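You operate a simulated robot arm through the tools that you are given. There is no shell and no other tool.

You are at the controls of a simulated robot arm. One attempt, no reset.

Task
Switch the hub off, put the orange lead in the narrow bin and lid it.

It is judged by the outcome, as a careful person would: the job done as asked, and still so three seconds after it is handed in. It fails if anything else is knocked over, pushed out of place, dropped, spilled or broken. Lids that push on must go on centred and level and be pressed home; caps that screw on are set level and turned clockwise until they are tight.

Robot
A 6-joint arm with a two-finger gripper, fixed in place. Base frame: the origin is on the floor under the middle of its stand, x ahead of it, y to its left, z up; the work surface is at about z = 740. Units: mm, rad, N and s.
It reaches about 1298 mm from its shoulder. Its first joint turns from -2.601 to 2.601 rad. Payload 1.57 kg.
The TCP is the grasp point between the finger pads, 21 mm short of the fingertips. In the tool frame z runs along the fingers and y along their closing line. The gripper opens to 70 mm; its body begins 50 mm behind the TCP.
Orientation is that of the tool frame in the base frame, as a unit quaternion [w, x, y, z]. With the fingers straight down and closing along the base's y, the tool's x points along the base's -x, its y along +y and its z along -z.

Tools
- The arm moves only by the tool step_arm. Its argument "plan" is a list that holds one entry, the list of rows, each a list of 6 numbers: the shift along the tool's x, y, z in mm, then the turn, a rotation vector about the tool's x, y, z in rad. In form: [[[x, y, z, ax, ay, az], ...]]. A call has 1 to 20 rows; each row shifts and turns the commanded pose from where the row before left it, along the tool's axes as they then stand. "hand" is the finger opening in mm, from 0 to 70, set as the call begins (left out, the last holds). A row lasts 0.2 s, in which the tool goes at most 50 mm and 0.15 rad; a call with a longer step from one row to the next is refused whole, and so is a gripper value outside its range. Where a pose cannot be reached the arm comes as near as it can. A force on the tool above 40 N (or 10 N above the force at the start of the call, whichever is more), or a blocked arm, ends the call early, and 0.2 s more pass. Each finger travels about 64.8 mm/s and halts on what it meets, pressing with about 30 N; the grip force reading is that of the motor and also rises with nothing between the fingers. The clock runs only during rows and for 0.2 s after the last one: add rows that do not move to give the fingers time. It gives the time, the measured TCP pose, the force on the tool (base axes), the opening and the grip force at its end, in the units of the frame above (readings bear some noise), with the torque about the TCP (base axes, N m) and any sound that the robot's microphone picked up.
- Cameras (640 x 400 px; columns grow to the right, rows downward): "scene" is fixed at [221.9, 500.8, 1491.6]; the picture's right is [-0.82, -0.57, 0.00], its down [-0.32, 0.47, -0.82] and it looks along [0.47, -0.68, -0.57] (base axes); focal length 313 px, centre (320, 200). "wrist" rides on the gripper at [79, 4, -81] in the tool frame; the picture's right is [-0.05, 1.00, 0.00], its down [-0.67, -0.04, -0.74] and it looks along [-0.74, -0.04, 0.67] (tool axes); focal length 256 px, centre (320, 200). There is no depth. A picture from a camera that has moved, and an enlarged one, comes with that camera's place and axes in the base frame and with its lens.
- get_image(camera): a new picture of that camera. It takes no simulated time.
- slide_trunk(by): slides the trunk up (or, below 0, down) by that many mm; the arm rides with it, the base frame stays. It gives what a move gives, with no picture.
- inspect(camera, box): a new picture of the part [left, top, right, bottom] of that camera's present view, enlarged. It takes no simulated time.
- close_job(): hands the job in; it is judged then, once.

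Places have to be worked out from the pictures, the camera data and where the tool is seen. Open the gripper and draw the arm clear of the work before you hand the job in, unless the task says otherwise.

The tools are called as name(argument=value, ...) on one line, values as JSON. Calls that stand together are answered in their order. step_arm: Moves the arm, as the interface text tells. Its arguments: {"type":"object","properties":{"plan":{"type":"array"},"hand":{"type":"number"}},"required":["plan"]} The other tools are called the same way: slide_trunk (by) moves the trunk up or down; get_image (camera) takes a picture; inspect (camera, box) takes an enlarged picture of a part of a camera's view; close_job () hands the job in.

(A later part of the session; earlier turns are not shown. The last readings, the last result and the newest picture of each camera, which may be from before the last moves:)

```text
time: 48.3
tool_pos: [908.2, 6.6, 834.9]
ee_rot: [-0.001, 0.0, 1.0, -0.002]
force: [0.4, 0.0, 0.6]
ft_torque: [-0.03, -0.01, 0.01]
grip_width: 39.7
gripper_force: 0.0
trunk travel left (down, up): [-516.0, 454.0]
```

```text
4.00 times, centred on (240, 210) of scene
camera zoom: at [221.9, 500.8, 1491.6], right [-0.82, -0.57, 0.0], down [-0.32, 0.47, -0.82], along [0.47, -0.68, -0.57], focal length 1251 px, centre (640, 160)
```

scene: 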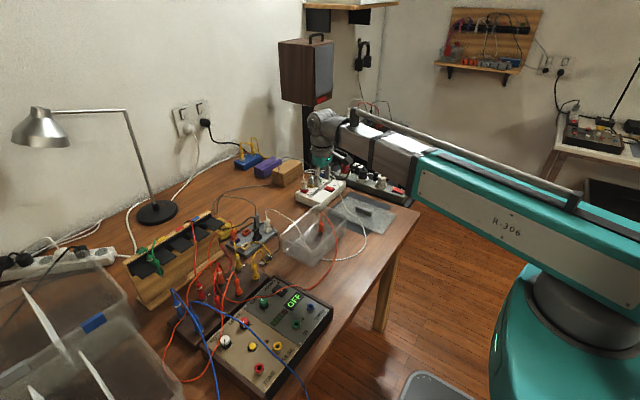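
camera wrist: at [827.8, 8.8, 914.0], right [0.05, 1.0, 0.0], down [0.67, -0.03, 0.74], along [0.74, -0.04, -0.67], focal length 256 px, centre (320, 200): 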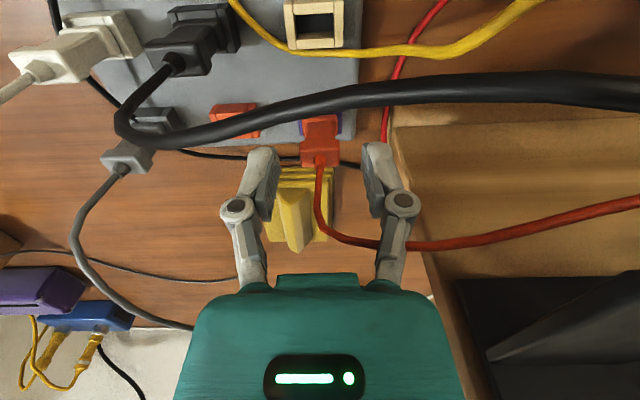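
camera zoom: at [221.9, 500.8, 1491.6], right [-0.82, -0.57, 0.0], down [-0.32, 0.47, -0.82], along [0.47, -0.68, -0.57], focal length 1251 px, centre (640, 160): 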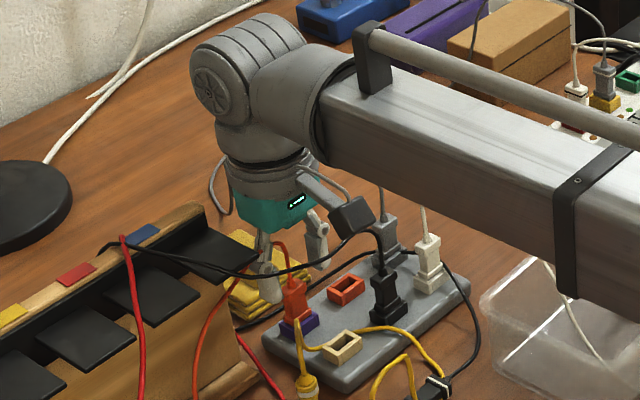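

Clear so far, with the plug centred between the fingers. I lower the last 30 mm.

slide_trunk(by=-30)

inspect(camera="wrist", box=[220, 60, 440, 260])

inspect(camera="scene", box=[190, 160, 290, 260])

```text
time: 49.0
tool_pos: [907.0, 5.7, 803.9]
ee_rot: [-0.002, -0.001, 1.0, -0.002]
force: [-0.1, 0.4, 0.1]
ft_torque: [0.02, 0.04, 0.03]
grip_width: 39.7
gripper_force: 0.0
trunk travel left (down, up): [-486.0, 484.0]
```

```text
2.00 times, centred on (330, 160) of wrist
camera zoom: at [827.8, 8.9, 884.0], right [0.05, 1.0, 0.0], down [0.67, -0.03, 0.74], along [0.74, -0.04, -0.67], focal length 512 px, centre (300, 280)
```

zoom: 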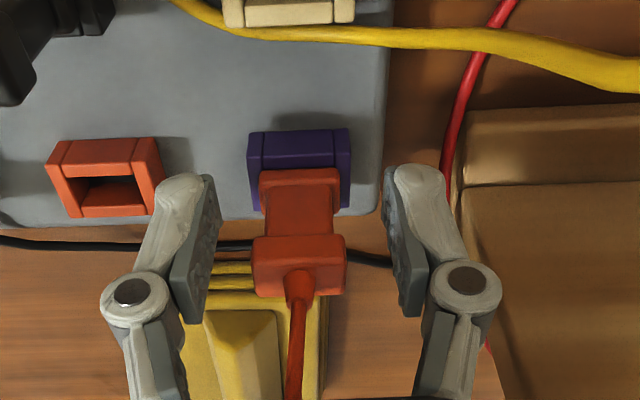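

```text
4.00 times, centred on (240, 210) of scene
camera zoom: at [221.9, 500.8, 1491.6], right [-0.82, -0.57, 0.0], down [-0.32, 0.47, -0.82], along [0.47, -0.68, -0.57], focal length 1251 px, centre (640, 160)
```

zoom: 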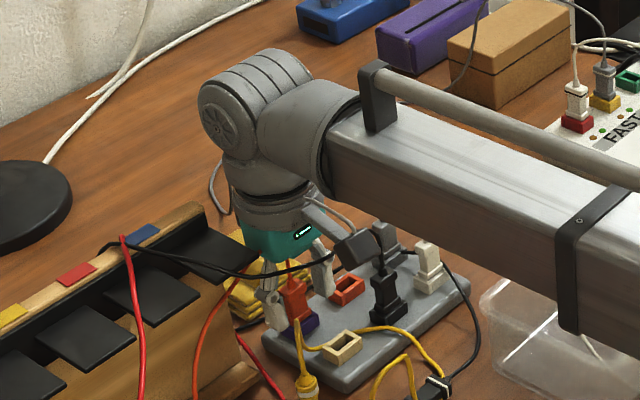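

The plug is centred between the pads. I close on it.

step_arm(plan=[[[0, 0, 0, 0, 0, 0], [0, 0, 0, 0, 0, 0], [0, 0, 0, 0, 0, 0], [0, 0, 0, 0, 0, 0]]], hand=0)

slide_trunk(by=5)

inspect(camera="wrist", box=[220, 60, 440, 260])

```text
time: 50.0
tool_pos: [907.0, 5.3, 804.6]
ee_rot: [0.0, -0.001, 1.0, -0.001]
force: [0.5, 0.3, 1.9]
ft_torque: [-0.03, -0.04, -0.01]
grip_width: 19.7
gripper_force: 30.4
trunk travel left (down, up): [-486.0, 484.0]
```

```text
time: 50.6
tool_pos: [906.7, 6.3, 810.2]
ee_rot: [-0.001, 0.001, 1.0, -0.001]
force: [0.6, -0.5, -0.2]
ft_torque: [0.01, 0.01, -0.01]
grip_width: 19.8
gripper_force: 29.8
trunk travel left (down, up): [-491.0, 479.0]
```

```text
2.00 times, centred on (330, 160) of wrist
camera zoom: at [828.0, 8.9, 888.9], right [0.05, 1.0, 0.0], down [0.67, -0.03, 0.74], along [0.74, -0.04, -0.67], focal length 512 px, centre (300, 280)
```

zoom: 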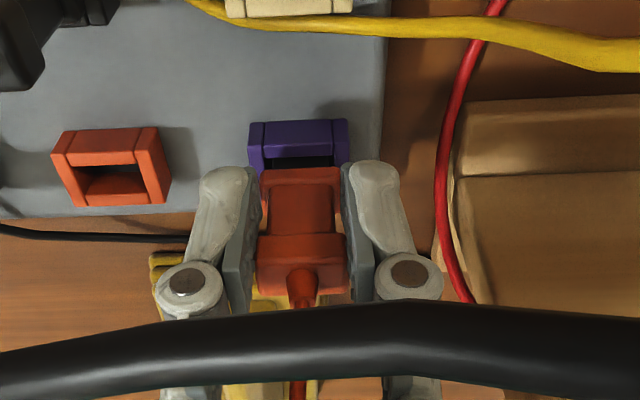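

The plug is coming out, gripped at 19.8 mm. I keep raising in stages.

slide_trunk(by=15)

slide_trunk(by=40)

get_image(camera="wrist")

inspect(camera="scene", box=[180, 140, 380, 290])

```text
time: 51.2
tool_pos: [908.1, 5.7, 823.9]
ee_rot: [-0.001, 0.0, 1.0, -0.002]
force: [0.5, 0.6, -1.3]
ft_torque: [-0.01, 0.01, 0.01]
grip_width: 19.8
gripper_force: 30.3
trunk travel left (down, up): [-506.0, 464.0]
```

```text
time: 52.0
tool_pos: [906.8, 6.0, 865.5]
ee_rot: [0.0, 0.0, 1.0, -0.002]
force: [-0.7, -0.1, -0.5]
ft_torque: [0.01, 0.03, 0.0]
grip_width: 20.0
gripper_force: 30.0
trunk travel left (down, up): [-546.0, 424.0]
```

```text
taken
camera wrist: at [828.0, 8.9, 943.9], right [0.05, 1.0, 0.0], down [0.67, -0.03, 0.74], along [0.74, -0.04, -0.67], focal length 256 px, centre (320, 200)
```

wrist: 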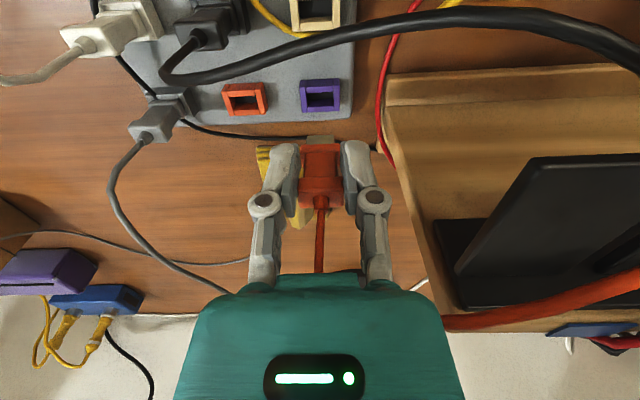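

```text
2.67 times, centred on (280, 215) of scene
camera zoom: at [221.9, 500.8, 1491.6], right [-0.82, -0.57, 0.0], down [-0.32, 0.47, -0.82], along [0.47, -0.68, -0.57], focal length 834 px, centre (427, 160)
```

zoom: 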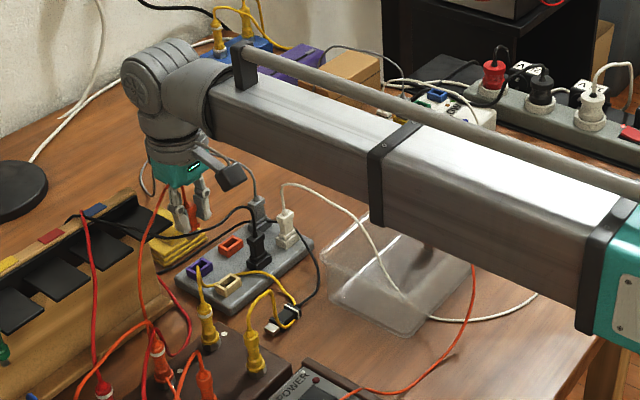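

Plug B is free. I raise further and carry it over to the bin, about 70 mm to the left of plug A.

slide_trunk(by=125)

step_arm(plan=[[[35, -25, 0, 0, 0, 0], [35, -25, 0, 0, 0, 0], [35, -25, 0, 0, 0, 0], [35, -25, 0, 0, 0, 0], [35, -25, 0, 0, 0, 0], [27, -21, 0, 0, 0, 0], [0, 0, 0, 0, 0, 0], [0, 0, 0, 0, 0, 0]]])

get_image(camera="wrist")

inspect(camera="scene", box=[180, 120, 400, 320])

```text
time: 53.6
tool_pos: [906.8, 4.8, 989.1]
ee_rot: [-0.001, -0.001, 1.0, -0.002]
force: [0.4, 0.1, -0.3]
ft_torque: [0.01, 0.02, 0.01]
grip_width: 20.0
gripper_force: 29.6
trunk travel left (down, up): [-671.0, 299.0]
```

```text
time: 55.4
tool_pos: [705.1, -143.5, 988.1]
ee_rot: [-0.001, 0.0, 1.0, -0.002]
force: [0.0, -0.2, 0.4]
ft_torque: [0.0, 0.01, -0.01]
grip_width: 19.7
gripper_force: 30.3
trunk travel left (down, up): [-671.0, 299.0]
```

```text
taken
camera wrist: at [626.8, -139.9, 1069.0], right [0.05, 1.0, 0.0], down [0.67, -0.03, 0.74], along [0.74, -0.04, -0.67], focal length 256 px, centre (320, 200)
```

wrist: 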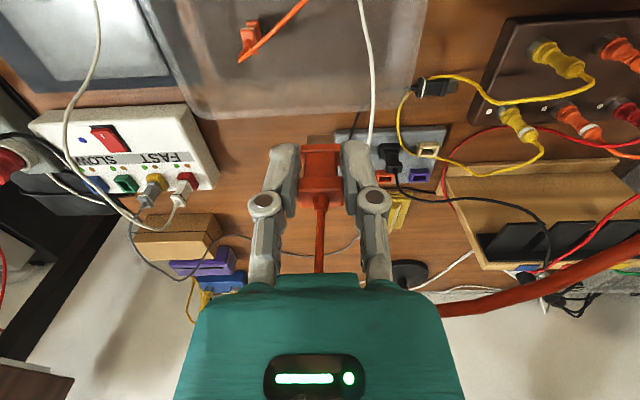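

```text
2.00 times, centred on (290, 220) of scene
camera zoom: at [221.9, 500.8, 1491.6], right [-0.82, -0.57, 0.0], down [-0.32, 0.47, -0.82], along [0.47, -0.68, -0.57], focal length 626 px, centre (380, 160)
```

zoom: 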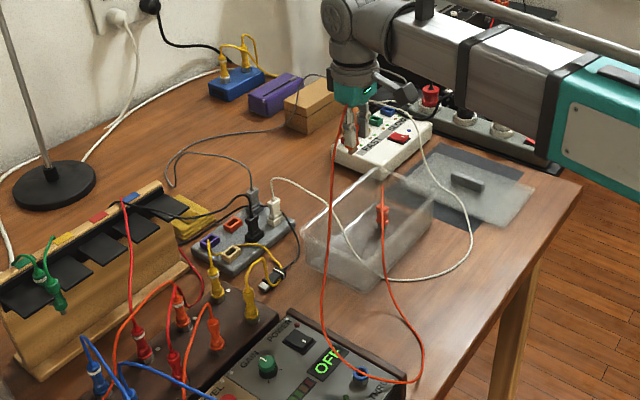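

Plug B hangs over the bin's middle-left. I lower it with the trunk, creeping for the last part.

slide_trunk(by=-130)

slide_trunk(by=-55)

get_image(camera="wrist")

inspect(camera="scene", box=[270, 160, 400, 270])

```text
time: 57.0
tool_pos: [706.6, -143.0, 858.9]
ee_rot: [-0.001, 0.0, 1.0, -0.002]
force: [1.0, 0.9, 0.4]
ft_torque: [0.0, 0.03, -0.01]
grip_width: 19.7
gripper_force: 29.5
trunk travel left (down, up): [-541.0, 429.0]
```

```text
time: 57.9
tool_pos: [706.0, -143.0, 804.0]
ee_rot: [0.0, 0.0, 1.0, -0.002]
force: [0.3, 0.0, 0.0]
ft_torque: [-0.01, -0.01, -0.05]
grip_width: 20.1
gripper_force: 30.3
trunk travel left (down, up): [-486.0, 484.0]
```

```text
taken
camera wrist: at [626.7, -139.8, 884.0], right [0.05, 1.0, 0.0], down [0.67, -0.03, 0.74], along [0.74, -0.04, -0.67], focal length 256 px, centre (320, 200)
```

wrist: 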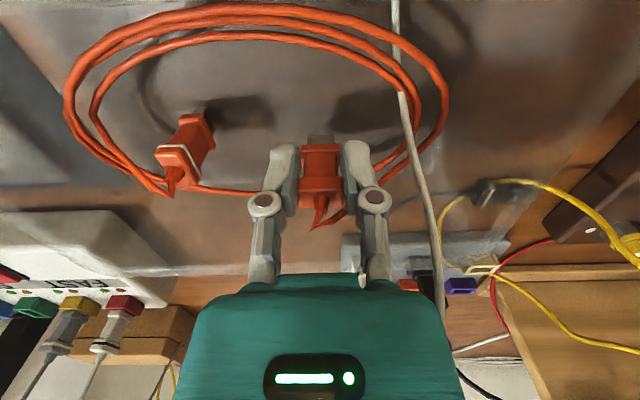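

```text
3.64 times, centred on (335, 215) of scene
camera zoom: at [221.9, 500.8, 1491.6], right [-0.82, -0.57, 0.0], down [-0.32, 0.47, -0.82], along [0.47, -0.68, -0.57], focal length 1137 px, centre (266, 146)
```

zoom: 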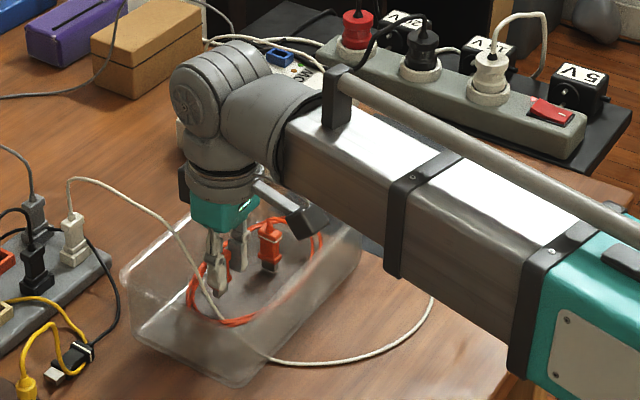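

The lead has coiled up inside the bin around both plugs. I creep down to the floor contact.

slide_trunk(by=-9)

slide_trunk(by=-4)

```text
time: 58.5
tool_pos: [707.1, -143.1, 795.6]
ee_rot: [-0.001, 0.0, 1.0, -0.001]
force: [-0.3, -0.3, 0.1]
ft_torque: [0.0, 0.0, 0.0]
grip_width: 19.7
gripper_force: 29.6
trunk travel left (down, up): [-477.0, 493.0]
```

```text
time: 59.0
tool_pos: [705.0, -142.4, 791.6]
ee_rot: [-0.001, 0.0, 1.0, -0.002]
force: [0.3, -0.6, 0.1]
ft_torque: [0.0, -0.02, -0.02]
grip_width: 19.6
gripper_force: 29.9
trunk travel left (down, up): [-473.0, 497.0]
```

slide_trunk(by=-3)

slide_trunk(by=-3)

```text
time: 59.5
tool_pos: [705.1, -143.0, 790.1]
ee_rot: [0.0, 0.0, 1.0, -0.002]
force: [4.2, -0.7, 26.2]
ft_torque: [0.0, -0.42, -0.02]
grip_width: 19.8
gripper_force: 30.0
trunk travel left (down, up): [-470.0, 500.0]
```

```text
time: 60.1
tool_pos: [704.1, -142.9, 786.8]
ee_rot: [0.0, 0.0, 1.0, -0.002]
force: [-0.1, -0.5, 26.5]
ft_torque: [-0.04, -0.21, 0.01]
grip_width: 20.0
gripper_force: 30.2
trunk travel left (down, up): [-467.0, 503.0]
```

Plug B is on the floor. I ease up slightly and open to release it.

slide_trunk(by=1.5)

step_arm(plan=[[[0, 0, 0, 0, 0, 0], [0, 0, 0, 0, 0, 0], [0, 0, 0, 0, 0, 0], [0, 0, 0, 0, 0, 0]]], hand=44)

slide_trunk(by=60)

slide_trunk(by=130)

get_image(camera="wrist")

inspect(camera="scene", box=[270, 160, 400, 270])

```text
time: 60.6
tool_pos: [705.2, -143.4, 787.4]
ee_rot: [0.0, 0.0, 1.0, -0.001]
force: [-3.4, 1.0, 6.4]
ft_torque: [0.04, 0.07, 0.01]
grip_width: 19.7
gripper_force: 29.7
trunk travel left (down, up): [-468.0, 502.0]
```

```text
time: 61.6
tool_pos: [706.3, -142.7, 786.7]
ee_rot: [-0.001, 0.0, 1.0, -0.002]
force: [0.0, -0.7, -0.5]
ft_torque: [0.02, 0.0, -0.01]
grip_width: 44.1
gripper_force: 0.0
trunk travel left (down, up): [-468.0, 502.0]
```

```text
time: 62.6
tool_pos: [705.8, -143.7, 847.1]
ee_rot: [-0.001, 0.0, 1.0, -0.001]
force: [-0.2, 0.6, -1.3]
ft_torque: [-0.01, 0.0, 0.02]
grip_width: 44.4
gripper_force: 0.0
trunk travel left (down, up): [-528.0, 442.0]
```

```text
time: 64.2
tool_pos: [706.2, -143.0, 976.2]
ee_rot: [-0.001, 0.0, 1.0, -0.003]
force: [0.1, 0.2, -0.2]
ft_torque: [0.01, -0.04, -0.01]
grip_width: 43.9
gripper_force: 0.1
trunk travel left (down, up): [-658.0, 312.0]
```

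```text
taken
camera wrist: at [626.8, -139.8, 1056.5], right [0.05, 1.0, 0.0], down [0.67, -0.03, 0.74], along [0.74, -0.04, -0.67], focal length 256 px, centre (320, 200)
```

wrist: 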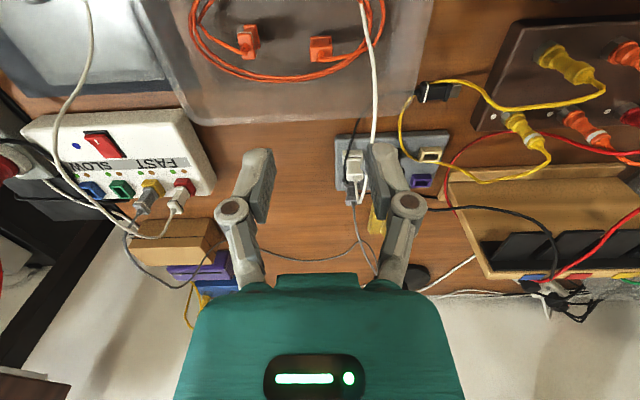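

```text
3.64 times, centred on (335, 215) of scene
camera zoom: at [221.9, 500.8, 1491.6], right [-0.82, -0.57, 0.0], down [-0.32, 0.47, -0.82], along [0.47, -0.68, -0.57], focal length 1137 px, centre (266, 146)
```

zoom: 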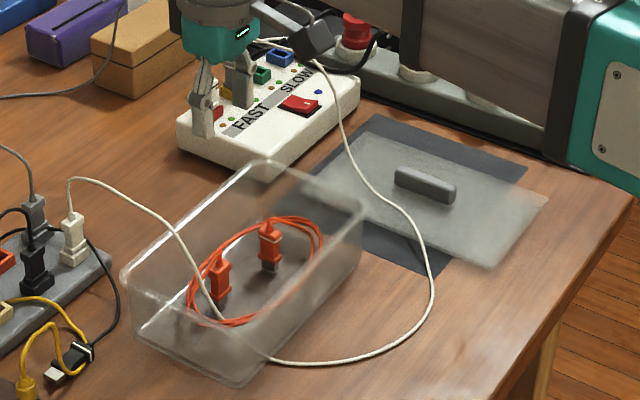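

Both plugs and the coiled lead are in the bin. Next is the lid. I raise up and back to see the bin and lid together and measure both accurately.

slide_trunk(by=270)

step_arm(plan=[[[31, -31, 0, 0, 0, 0], [31, -31, 0, 0, 0, 0], [31, -31, 0, 0, 0, 0], [31, -31, 0, 0, 0, 0], [0, 0, 0, 0, 0, 0]]])

get_image(camera="wrist")

inspect(camera="wrist", box=[310, 0, 470, 110])

inspect(camera="wrist", box=[190, 0, 350, 110])

```text
time: 66.9
tool_pos: [706.2, -143.2, 1246.4]
ee_rot: [0.0, 0.0, 1.0, -0.001]
force: [0.2, -0.8, -0.3]
ft_torque: [0.0, -0.01, 0.03]
grip_width: 44.2
gripper_force: 0.1
trunk travel left (down, up): [-928.0, 42.0]
```

```text
time: 68.1
tool_pos: [585.2, -268.2, 1246.6]
ee_rot: [-0.001, -0.001, 1.0, -0.002]
force: [0.5, 0.8, -1.0]
ft_torque: [-0.01, 0.02, 0.03]
grip_width: 44.3
gripper_force: 0.1
trunk travel left (down, up): [-928.0, 42.0]
```

```text
taken
camera wrist: at [505.4, -264.5, 1326.5], right [0.05, 1.0, 0.0], down [0.67, -0.03, 0.74], along [0.74, -0.04, -0.67], focal length 256 px, centre (320, 200)
```

wrist: 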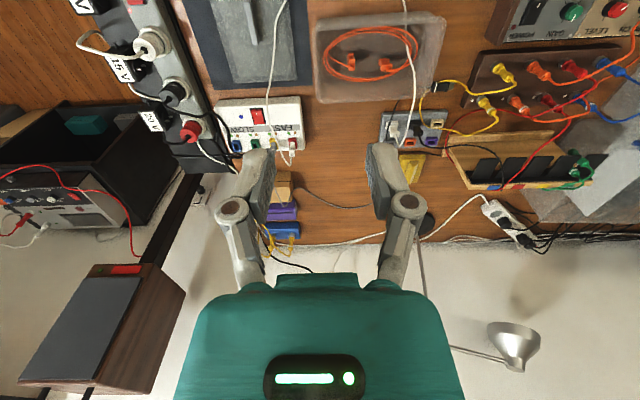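

```text
3.64 times, centred on (390, 55) of wrist
camera zoom: at [505.4, -264.5, 1326.5], right [0.05, 1.0, 0.0], down [0.67, -0.03, 0.74], along [0.74, -0.04, -0.67], focal length 931 px, centre (66, 727)
```

zoom: 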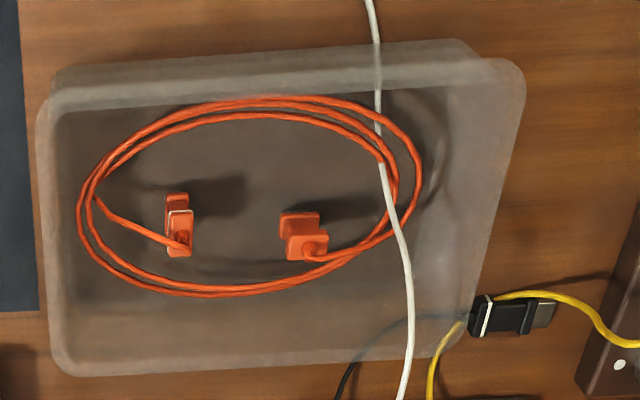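

```text
3.64 times, centred on (270, 55) of wrist
camera zoom: at [505.4, -264.5, 1326.5], right [0.05, 1.0, 0.0], down [0.67, -0.03, 0.74], along [0.74, -0.04, -0.67], focal length 931 px, centre (502, 727)
```

zoom: 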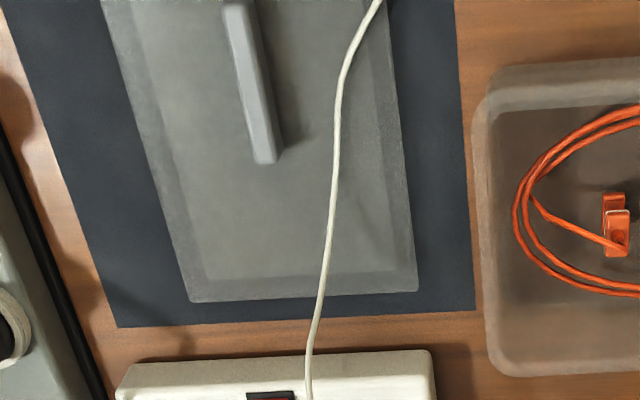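

From here the bin rim spans roughly x 633–767, y -285 to -55, and the lid's far edge is at x ≈ 744 with y -468 to -329. I move to see the whole lid and its handle.

step_arm(plan=[[[25, -32, 0, 0, 0, 0], [25, -32, 0, 0, 0, 0], [25, -32, 0, 0, 0, 0], [25, -32, 0, 0, 0, 0], [0, 0, 0, 0, 0, 0]]])

get_image(camera="wrist")

inspect(camera="wrist", box=[250, 0, 420, 110])

```text
time: 69.3
tool_pos: [484.3, -395.8, 1247.7]
ee_rot: [-0.001, -0.001, 1.0, -0.002]
force: [0.6, -0.6, -0.1]
ft_torque: [-0.02, -0.01, 0.02]
grip_width: 44.0
gripper_force: 0.1
trunk travel left (down, up): [-928.0, 42.0]
```

```text
taken
camera wrist: at [406.3, -392.7, 1326.6], right [0.05, 1.0, 0.0], down [0.67, -0.03, 0.74], along [0.74, -0.04, -0.67], focal length 256 px, centre (320, 200)
```

wrist: 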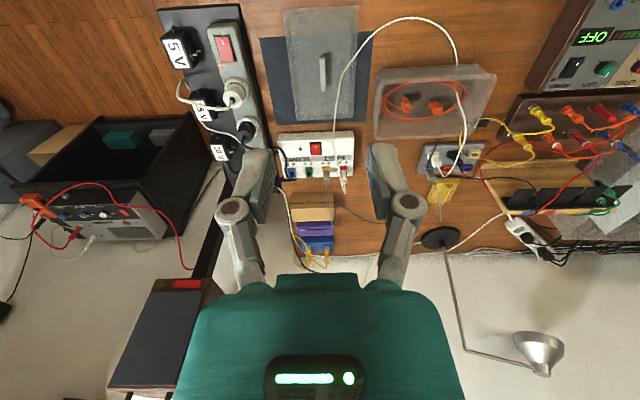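

```text
3.64 times, centred on (335, 55) of wrist
camera zoom: at [406.3, -392.7, 1326.6], right [0.05, 1.0, 0.0], down [0.67, -0.03, 0.74], along [0.74, -0.04, -0.67], focal length 931 px, centre (266, 727)
```

zoom: 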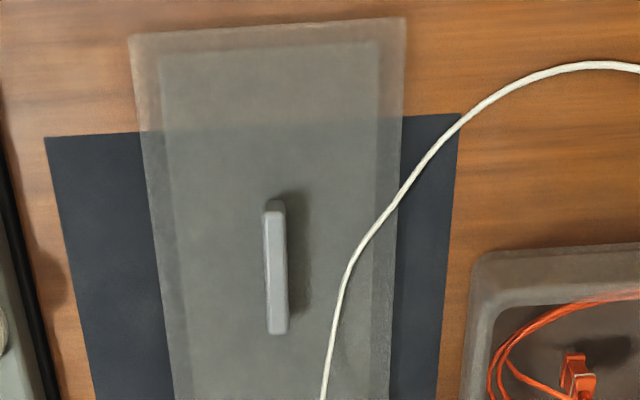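

The lid spans x 518–744.5, y -468 to -329 (centre about (631, -398.5), no yaw), and its handle is about 13 × 65 mm with its top at z ≈ 776. I move above the handle and lower to a check height.

step_arm(plan=[[[-48.4, -0.5, 0, 0, 0, 0], [-48.4, -0.5, 0, 0, 0, 0], [-48.4, -0.5, 0, 0, 0, 0], [0, 0, 0, 0, 0, 0]]])

slide_trunk(by=-350)

get_image(camera="wrist")

inspect(camera="scene", box=[310, 140, 430, 240])

```text
time: 70.3
tool_pos: [628.9, -396.0, 1246.6]
ee_rot: [-0.001, 0.0, 1.0, -0.002]
force: [-0.5, -0.1, 0.4]
ft_torque: [-0.02, -0.01, -0.02]
grip_width: 44.0
gripper_force: 0.1
trunk travel left (down, up): [-928.0, 42.0]
```

```text
time: 73.7
tool_pos: [630.1, -396.9, 896.4]
ee_rot: [-0.001, 0.0, 1.0, -0.002]
force: [0.2, -0.5, -0.1]
ft_torque: [-0.03, 0.02, -0.01]
grip_width: 44.0
gripper_force: 0.2
trunk travel left (down, up): [-578.0, 392.0]
```

```text
taken
camera wrist: at [550.6, -392.9, 976.6], right [0.05, 1.0, 0.0], down [0.67, -0.03, 0.74], along [0.74, -0.04, -0.67], focal length 256 px, centre (320, 200)
```

wrist: 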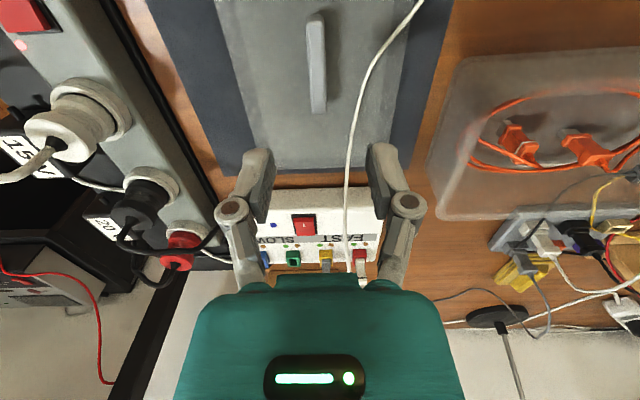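

```text
4.00 times, centred on (370, 190) of scene
camera zoom: at [221.9, 500.8, 1491.6], right [-0.82, -0.57, 0.0], down [-0.32, 0.47, -0.82], along [0.47, -0.68, -0.57], focal length 1251 px, centre (120, 240)
```

zoom: 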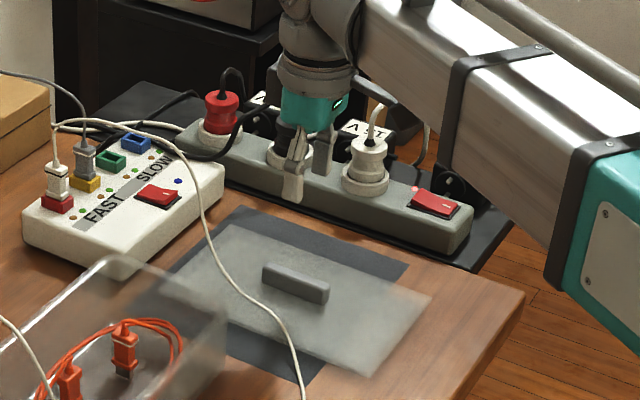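

I zoom on the handle to refine the offset.

inspect(camera="wrist", box=[260, 0, 380, 120])

```text
3.33 times, centred on (320, 60) of wrist
camera zoom: at [550.6, -392.9, 976.6], right [0.05, 1.0, 0.0], down [0.67, -0.03, 0.74], along [0.74, -0.04, -0.67], focal length 853 px, centre (320, 667)
```

zoom: 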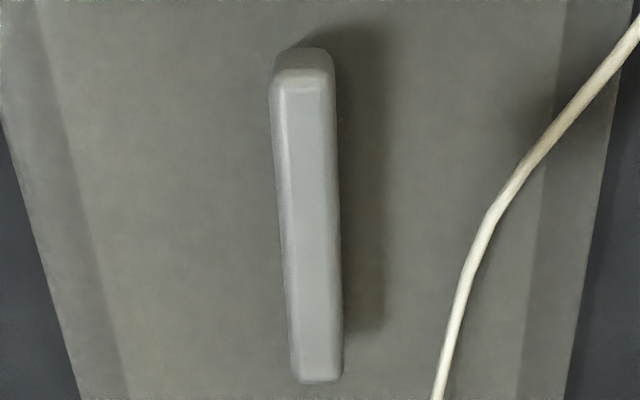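

The handle centre comes out at (630.7, -398.8). I shift by +1 mm in x and -2 mm in y, then lower to just above the lid plate.

step_arm(plan=[[[-1.1, -2.0, 0, 0, 0, 0], [0, 0, 0, 0, 0, 0]]])

slide_trunk(by=-85)

get_image(camera="wrist")

inspect(camera="scene", box=[310, 140, 430, 240])

```text
time: 74.3
tool_pos: [631.9, -397.8, 896.7]
ee_rot: [-0.001, 0.0, 1.0, -0.002]
force: [-0.2, 0.0, -0.4]
ft_torque: [0.02, 0.02, 0.0]
grip_width: 43.9
gripper_force: 0.0
trunk travel left (down, up): [-578.0, 392.0]
```

```text
time: 75.5
tool_pos: [631.3, -398.0, 811.9]
ee_rot: [-0.001, 0.001, 1.0, -0.002]
force: [-0.4, 0.2, -0.7]
ft_torque: [0.0, -0.01, -0.01]
grip_width: 44.2
gripper_force: 0.0
trunk travel left (down, up): [-493.0, 477.0]
```

```text
taken
camera wrist: at [552.0, -394.8, 891.6], right [0.05, 1.0, 0.0], down [0.67, -0.03, 0.74], along [0.74, -0.04, -0.67], focal length 256 px, centre (320, 200)
```

wrist: 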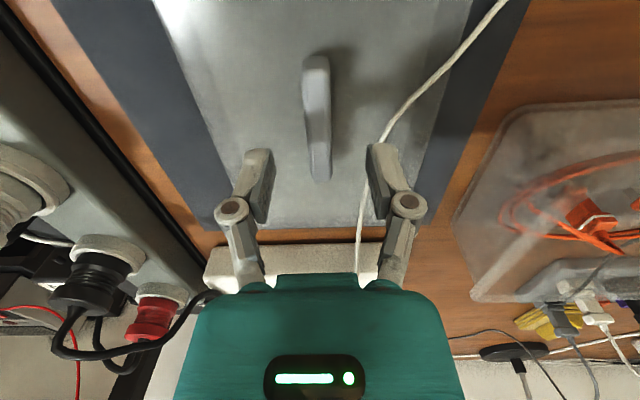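

```text
4.00 times, centred on (370, 190) of scene
camera zoom: at [221.9, 500.8, 1491.6], right [-0.82, -0.57, 0.0], down [-0.32, 0.47, -0.82], along [0.47, -0.68, -0.57], focal length 1251 px, centre (120, 240)
```

zoom: 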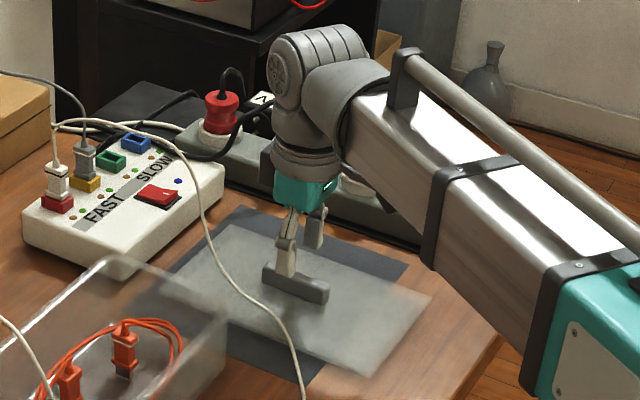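

Aligned. I lower toward the grip height and creep to feel for the lid plate.

slide_trunk(by=-26)

inspect(camera="wrist", box=[220, 60, 420, 230])

inspect(camera="scene", box=[340, 180, 410, 230])

```text
time: 76.3
tool_pos: [631.2, -399.1, 786.7]
ee_rot: [0.0, 0.001, 1.0, -0.001]
force: [0.5, 0.7, 0.4]
ft_torque: [0.0, 0.0, -0.01]
grip_width: 44.1
gripper_force: 0.1
trunk travel left (down, up): [-467.0, 503.0]
```

```text
2.35 times, centred on (320, 145) of wrist
camera zoom: at [552.0, -394.8, 865.5], right [0.05, 1.0, 0.0], down [0.67, -0.03, 0.74], along [0.74, -0.04, -0.67], focal length 602 px, centre (320, 329)
```

zoom: 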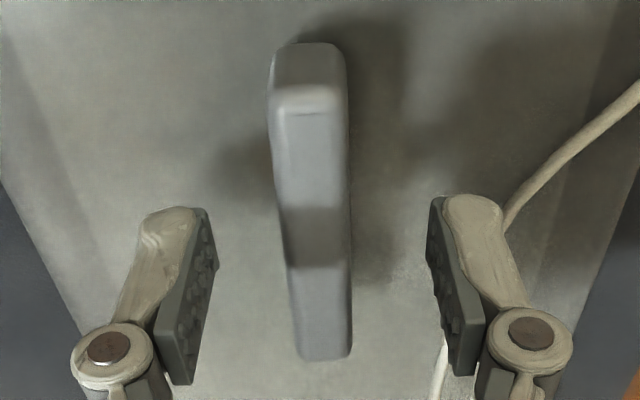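

```text
8.00 times, centred on (375, 205) of scene
camera zoom: at [221.9, 500.8, 1491.6], right [-0.82, -0.57, 0.0], down [-0.32, 0.47, -0.82], along [0.47, -0.68, -0.57], focal length 2502 px, centre (-120, 160)
```

zoom: 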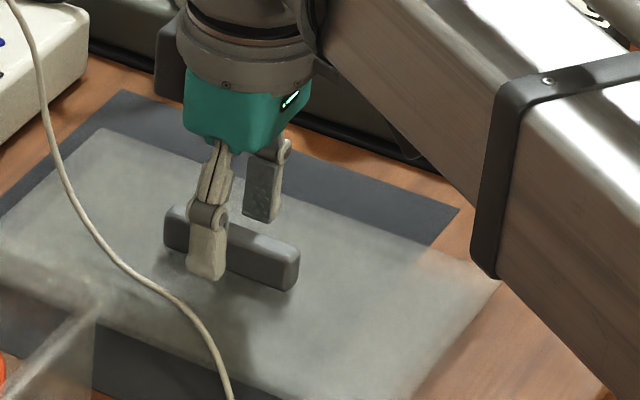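

The pads flank the handle's middle, with the tips a few millimetres above the plate. I lower 3 mm more, checking for contact, then close.

slide_trunk(by=-3)

step_arm(plan=[[[0, 0, 0, 0, 0, 0], [0, 0, 0, 0, 0, 0], [0, 0, 0, 0, 0, 0], [0, 0, 0, 0, 0, 0]]], hand=0)

inspect(camera="wrist", box=[220, 60, 420, 230])

```text
time: 76.8
tool_pos: [631.2, -397.6, 782.7]
ee_rot: [0.0, 0.0, 1.0, -0.001]
force: [0.5, -0.2, 0.5]
ft_torque: [0.02, 0.01, 0.04]
grip_width: 44.3
gripper_force: 0.2
trunk travel left (down, up): [-464.0, 506.0]
```

```text
time: 77.8
tool_pos: [631.6, -398.6, 782.8]
ee_rot: [-0.001, 0.0, 1.0, -0.002]
force: [-0.2, 0.4, 1.4]
ft_torque: [0.02, -0.01, -0.01]
grip_width: 13.4
gripper_force: 29.6
trunk travel left (down, up): [-464.0, 506.0]
```

```text
2.35 times, centred on (320, 145) of wrist
camera zoom: at [552.0, -394.8, 862.6], right [0.05, 1.0, 0.0], down [0.67, -0.03, 0.74], along [0.74, -0.04, -0.67], focal length 602 px, centre (320, 329)
```

zoom: 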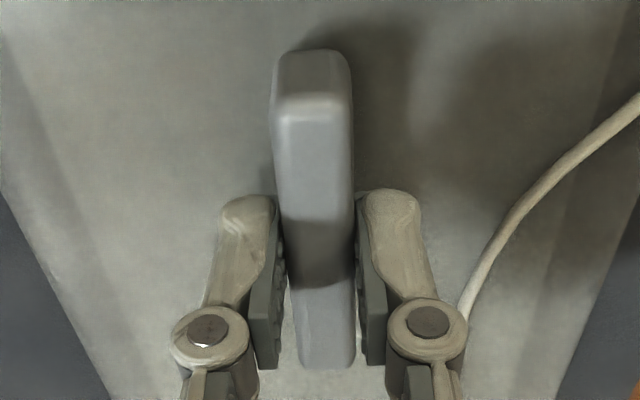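

The handle is gripped at 13.4 mm. I lift a little and check that the lid comes up level and the white lead is undisturbed.

slide_trunk(by=15)

inspect(camera="scene", box=[310, 150, 430, 240])

get_image(camera="wrist")

```text
time: 78.4
tool_pos: [631.0, -398.3, 797.7]
ee_rot: [-0.001, 0.0, 1.0, -0.002]
force: [0.2, -0.5, -0.5]
ft_torque: [-0.02, -0.03, 0.01]
grip_width: 13.3
gripper_force: 29.8
trunk travel left (down, up): [-479.0, 491.0]
```

```text
4.44 times, centred on (370, 195) of scene
camera zoom: at [221.9, 500.8, 1491.6], right [-0.82, -0.57, 0.0], down [-0.32, 0.47, -0.82], along [0.47, -0.68, -0.57], focal length 1390 px, centre (98, 222)
```

zoom: 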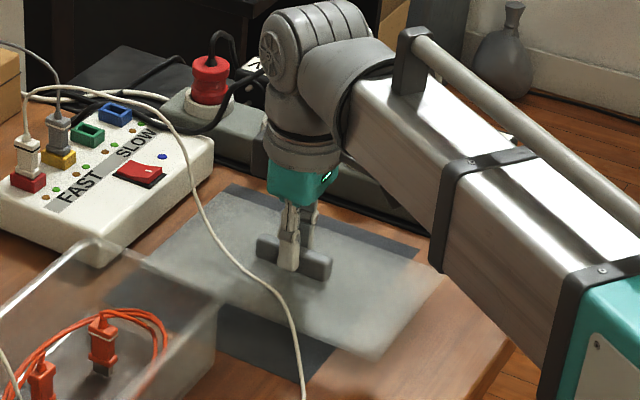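

```text
taken
camera wrist: at [552.1, -394.9, 877.5], right [0.05, 1.0, 0.0], down [0.67, -0.03, 0.74], along [0.74, -0.04, -0.67], focal length 256 px, centre (320, 200)
```

wrist: 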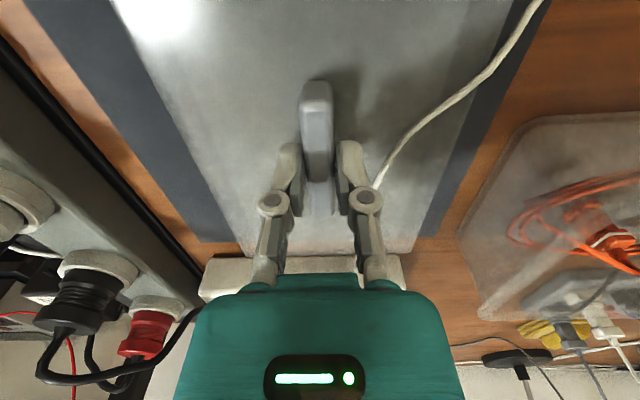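

The lid lifts freely. To slip it out from under the white lead, I draw it low toward the robot before raising it.

step_arm(plan=[[[15, 0, 0, 0, 0, 0], [30, 0, 0, 0, 0, 0], [35, 0, 0, 0, 0, 0], [35, 0, 0, 0, 0, 0], [30, 0, 0, 0, 0, 0], [15, 0, 0, 0, 0, 0], [0, 0, 0, 0, 0, 0]]])

inspect(camera="scene", box=[300, 140, 460, 260])

```text
time: 80.0
tool_pos: [473.5, -399.3, 797.8]
ee_rot: [0.0, 0.0, 1.0, -0.001]
force: [0.5, -0.6, -1.3]
ft_torque: [0.03, 0.0, -0.04]
grip_width: 13.3
gripper_force: 30.7
out of reach, approached as far as the arm can: row 4
trunk travel left (down, up): [-479.0, 491.0]
```

```text
3.33 times, centred on (380, 200) of scene
camera zoom: at [221.9, 500.8, 1491.6], right [-0.82, -0.57, 0.0], down [-0.32, 0.47, -0.82], along [0.47, -0.68, -0.57], focal length 1043 px, centre (120, 200)
```

zoom: 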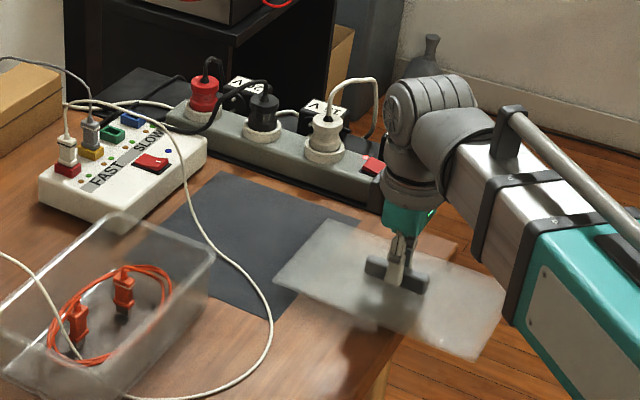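

The lid is clear of the white lead. I raise it to a safe height.

slide_trunk(by=220)

step_arm(plan=[[[-30, 15, 0, 0, 0, 0], [-40, 25, 0, 0, 0, 0], [-40, 25, 0, 0, 0, 0], [-30, 15, 0, 0, 0, 0], [0, 0, 0, 0, 0, 0]]])

get_image(camera="scene")

```text
time: 82.3
tool_pos: [474.1, -398.7, 1017.8]
ee_rot: [-0.001, -0.001, 1.0, -0.001]
force: [-0.2, 0.0, -0.8]
ft_torque: [0.02, 0.02, -0.04]
grip_width: 13.3
gripper_force: 30.1
trunk travel left (down, up): [-699.0, 271.0]
```

```text
time: 83.5
tool_pos: [616.0, -316.3, 1017.0]
ee_rot: [0.0, 0.0, 1.0, -0.001]
force: [1.0, 0.1, -0.9]
ft_torque: [0.0, 0.02, -0.01]
grip_width: 13.3
gripper_force: 29.4
trunk travel left (down, up): [-699.0, 271.0]
```

```text
taken
```

scene: 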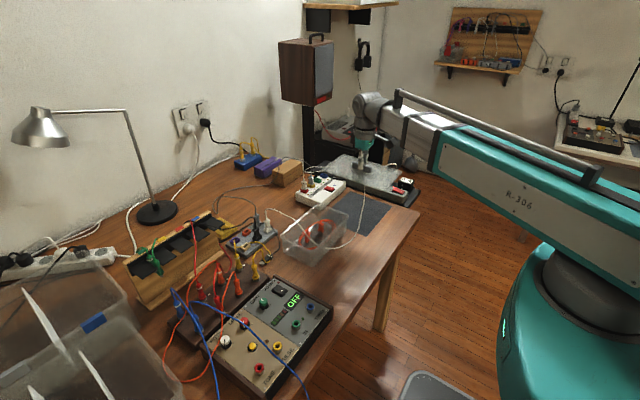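

I rotate the tool 90° about its axis so the lid's long side runs along y like the bin's.

step_arm(plan=[[[0, 0, 0, 0, 0, 0.1428], [0, 0, 0, 0, 0, 0.1428], [0, 0, 0, 0, 0, 0.1428], [0, 0, 0, 0, 0, 0.1428], [0, 0, 0, 0, 0, 0.1428], [0, 0, 0, 0, 0, 0.1428], [0, 0, 0, 0, 0, 0.1428], [0, 0, 0, 0, 0, 0.1428], [0, 0, 0, 0, 0, 0.1428], [0, 0, 0, 0, 0, 0.1428], [0, 0, 0, 0, 0, 0.1428], [0, 0, 0, 0, 0, 0]]])

get_image(camera="wrist")

get_image(camera="scene")

```text
time: 86.1
tool_pos: [614.1, -320.2, 1017.5]
ee_rot: [0.0, 0.707, 0.707, -0.002]
force: [0.4, 0.3, 0.0]
ft_torque: [-0.03, 0.01, -0.02]
grip_width: 13.4
gripper_force: 29.8
trunk travel left (down, up): [-699.0, 271.0]
```

```text
taken
camera wrist: at [618.2, -241.1, 1097.1], right [1.0, -0.05, 0.0], down [-0.03, -0.66, 0.75], along [-0.04, -0.75, -0.66], focal length 256 px, centre (320, 200)
```

wrist: 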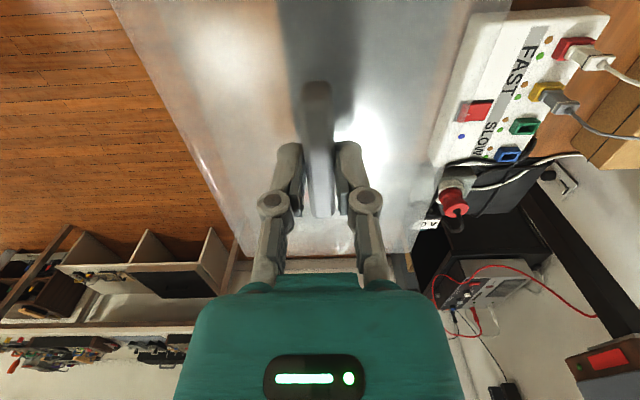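

```text
taken
```

scene: 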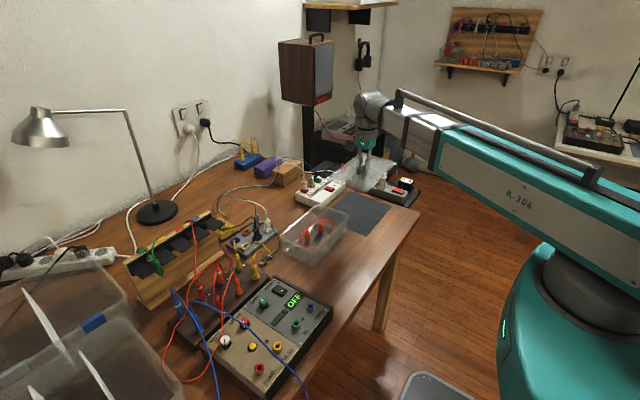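

The lid is rotated and the lead, hub and others are undisturbed. I zoom in to measure the lid's pose relative to the gripper.

inspect(camera="wrist", box=[220, 200, 440, 280])

inspect(camera="wrist", box=[100, 0, 320, 140])

inspect(camera="wrist", box=[320, 0, 540, 140])

```text
2.91 times, centred on (330, 240) of wrist
camera zoom: at [618.2, -241.1, 1097.1], right [1.0, -0.05, 0.0], down [-0.03, -0.66, 0.75], along [-0.04, -0.75, -0.66], focal length 745 px, centre (291, 84)
```

zoom: 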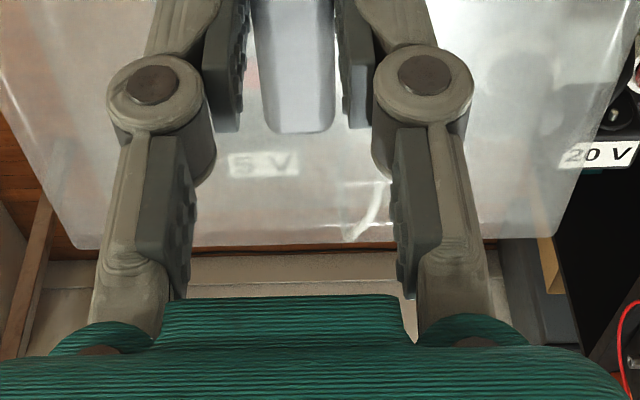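

```text
2.86 times, centred on (210, 70) of wrist
camera zoom: at [618.2, -241.1, 1097.1], right [1.0, -0.05, 0.0], down [-0.03, -0.66, 0.75], along [-0.04, -0.75, -0.66], focal length 731 px, centre (634, 571)
```

zoom: 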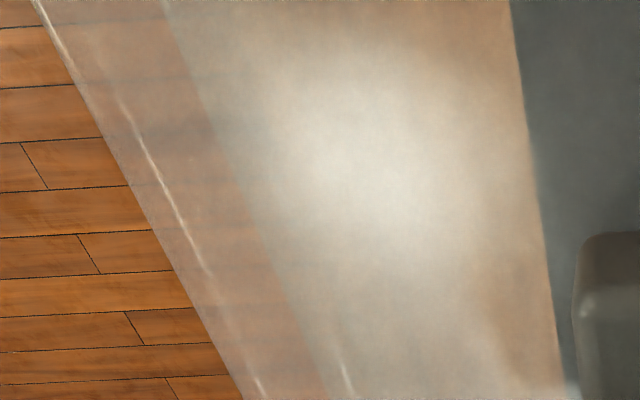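

```text
2.86 times, centred on (430, 70) of wrist
camera zoom: at [618.2, -241.1, 1097.1], right [1.0, -0.05, 0.0], down [-0.03, -0.66, 0.75], along [-0.04, -0.75, -0.66], focal length 731 px, centre (6, 571)
```

zoom: 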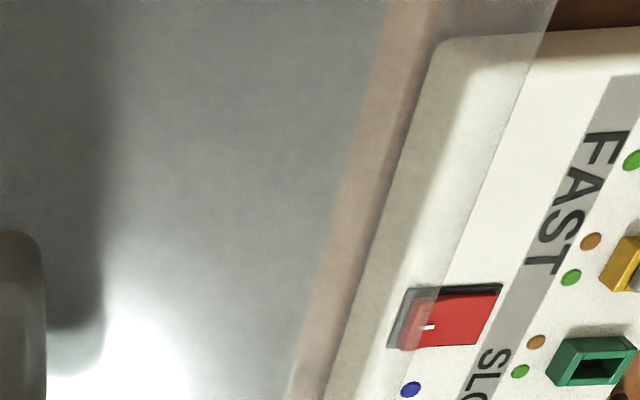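

Measured in the tool frame, the lid sits within about 1 mm of centred, with its flange about 30 mm below the TCP and no yaw. I carry it over the bin, whose centre I estimate at (700, -169).

step_arm(plan=[[[37.75, 21.45, 0, 0, 0, 0], [37.75, 21.45, 0, 0, 0, 0], [37.75, 21.45, 0, 0, 0, 0], [37.75, 21.45, 0, 0, 0, 0], [0, 0, 0, 0, 0, 0]]])

slide_trunk(by=-90)

inspect(camera="scene", box=[260, 160, 400, 270])

get_image(camera="wrist")

```text
time: 87.3
tool_pos: [698.3, -163.3, 1017.9]
ee_rot: [0.0, 0.707, 0.707, -0.001]
force: [0.0, 0.0, -1.1]
ft_torque: [0.01, -0.03, -0.02]
grip_width: 13.3
gripper_force: 30.3
out of reach, approached as far as the arm can: row 4
trunk travel left (down, up): [-699.0, 271.0]
```

```text
time: 88.6
tool_pos: [699.2, -163.3, 928.2]
ee_rot: [0.001, 0.707, 0.708, -0.002]
force: [-0.1, 0.7, 0.0]
ft_torque: [0.0, 0.01, 0.0]
grip_width: 13.3
gripper_force: 30.4
trunk travel left (down, up): [-609.0, 361.0]
```

```text
3.64 times, centred on (330, 215) of scene
camera zoom: at [221.9, 500.8, 1491.6], right [-0.82, -0.57, 0.0], down [-0.32, 0.47, -0.82], along [0.47, -0.68, -0.57], focal length 1137 px, centre (284, 146)
```

zoom: 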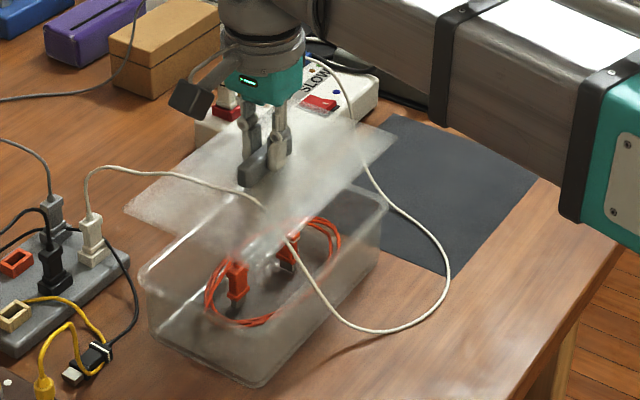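

```text
taken
camera wrist: at [701.6, -84.5, 1007.2], right [1.0, -0.05, 0.0], down [-0.03, -0.66, 0.75], along [-0.04, -0.75, -0.66], focal length 256 px, centre (320, 200)
```

wrist: 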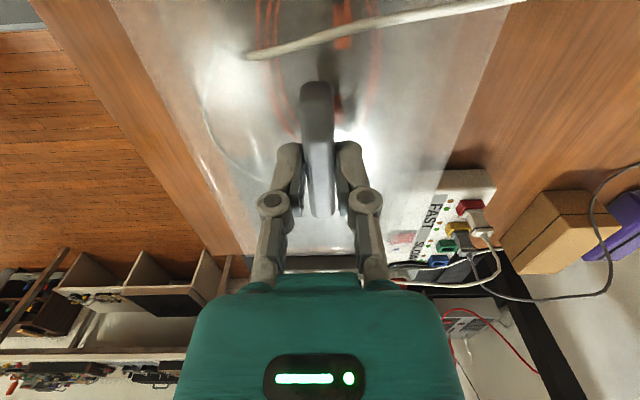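

The arm settled at (697.6, -163.5) by the camera frame. I zoom the scene camera on the corners to compare the lid with the bin rim.

inspect(camera="scene", box=[265, 200, 325, 270])

inspect(camera="scene", box=[315, 170, 375, 240])

```text
5.71 times, centred on (295, 235) of scene
camera zoom: at [221.9, 500.8, 1491.6], right [-0.82, -0.57, 0.0], down [-0.32, 0.47, -0.82], along [0.47, -0.68, -0.57], focal length 1787 px, centre (463, 0)
```

zoom: 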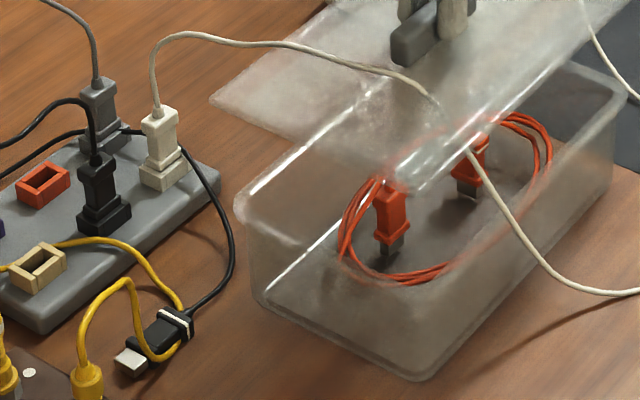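

```text
5.71 times, centred on (345, 205) of scene
camera zoom: at [221.9, 500.8, 1491.6], right [-0.82, -0.57, 0.0], down [-0.32, 0.47, -0.82], along [0.47, -0.68, -0.57], focal length 1787 px, centre (177, 171)
```

zoom: 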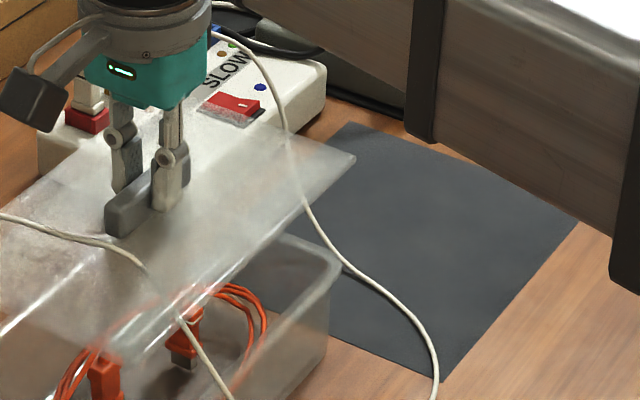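

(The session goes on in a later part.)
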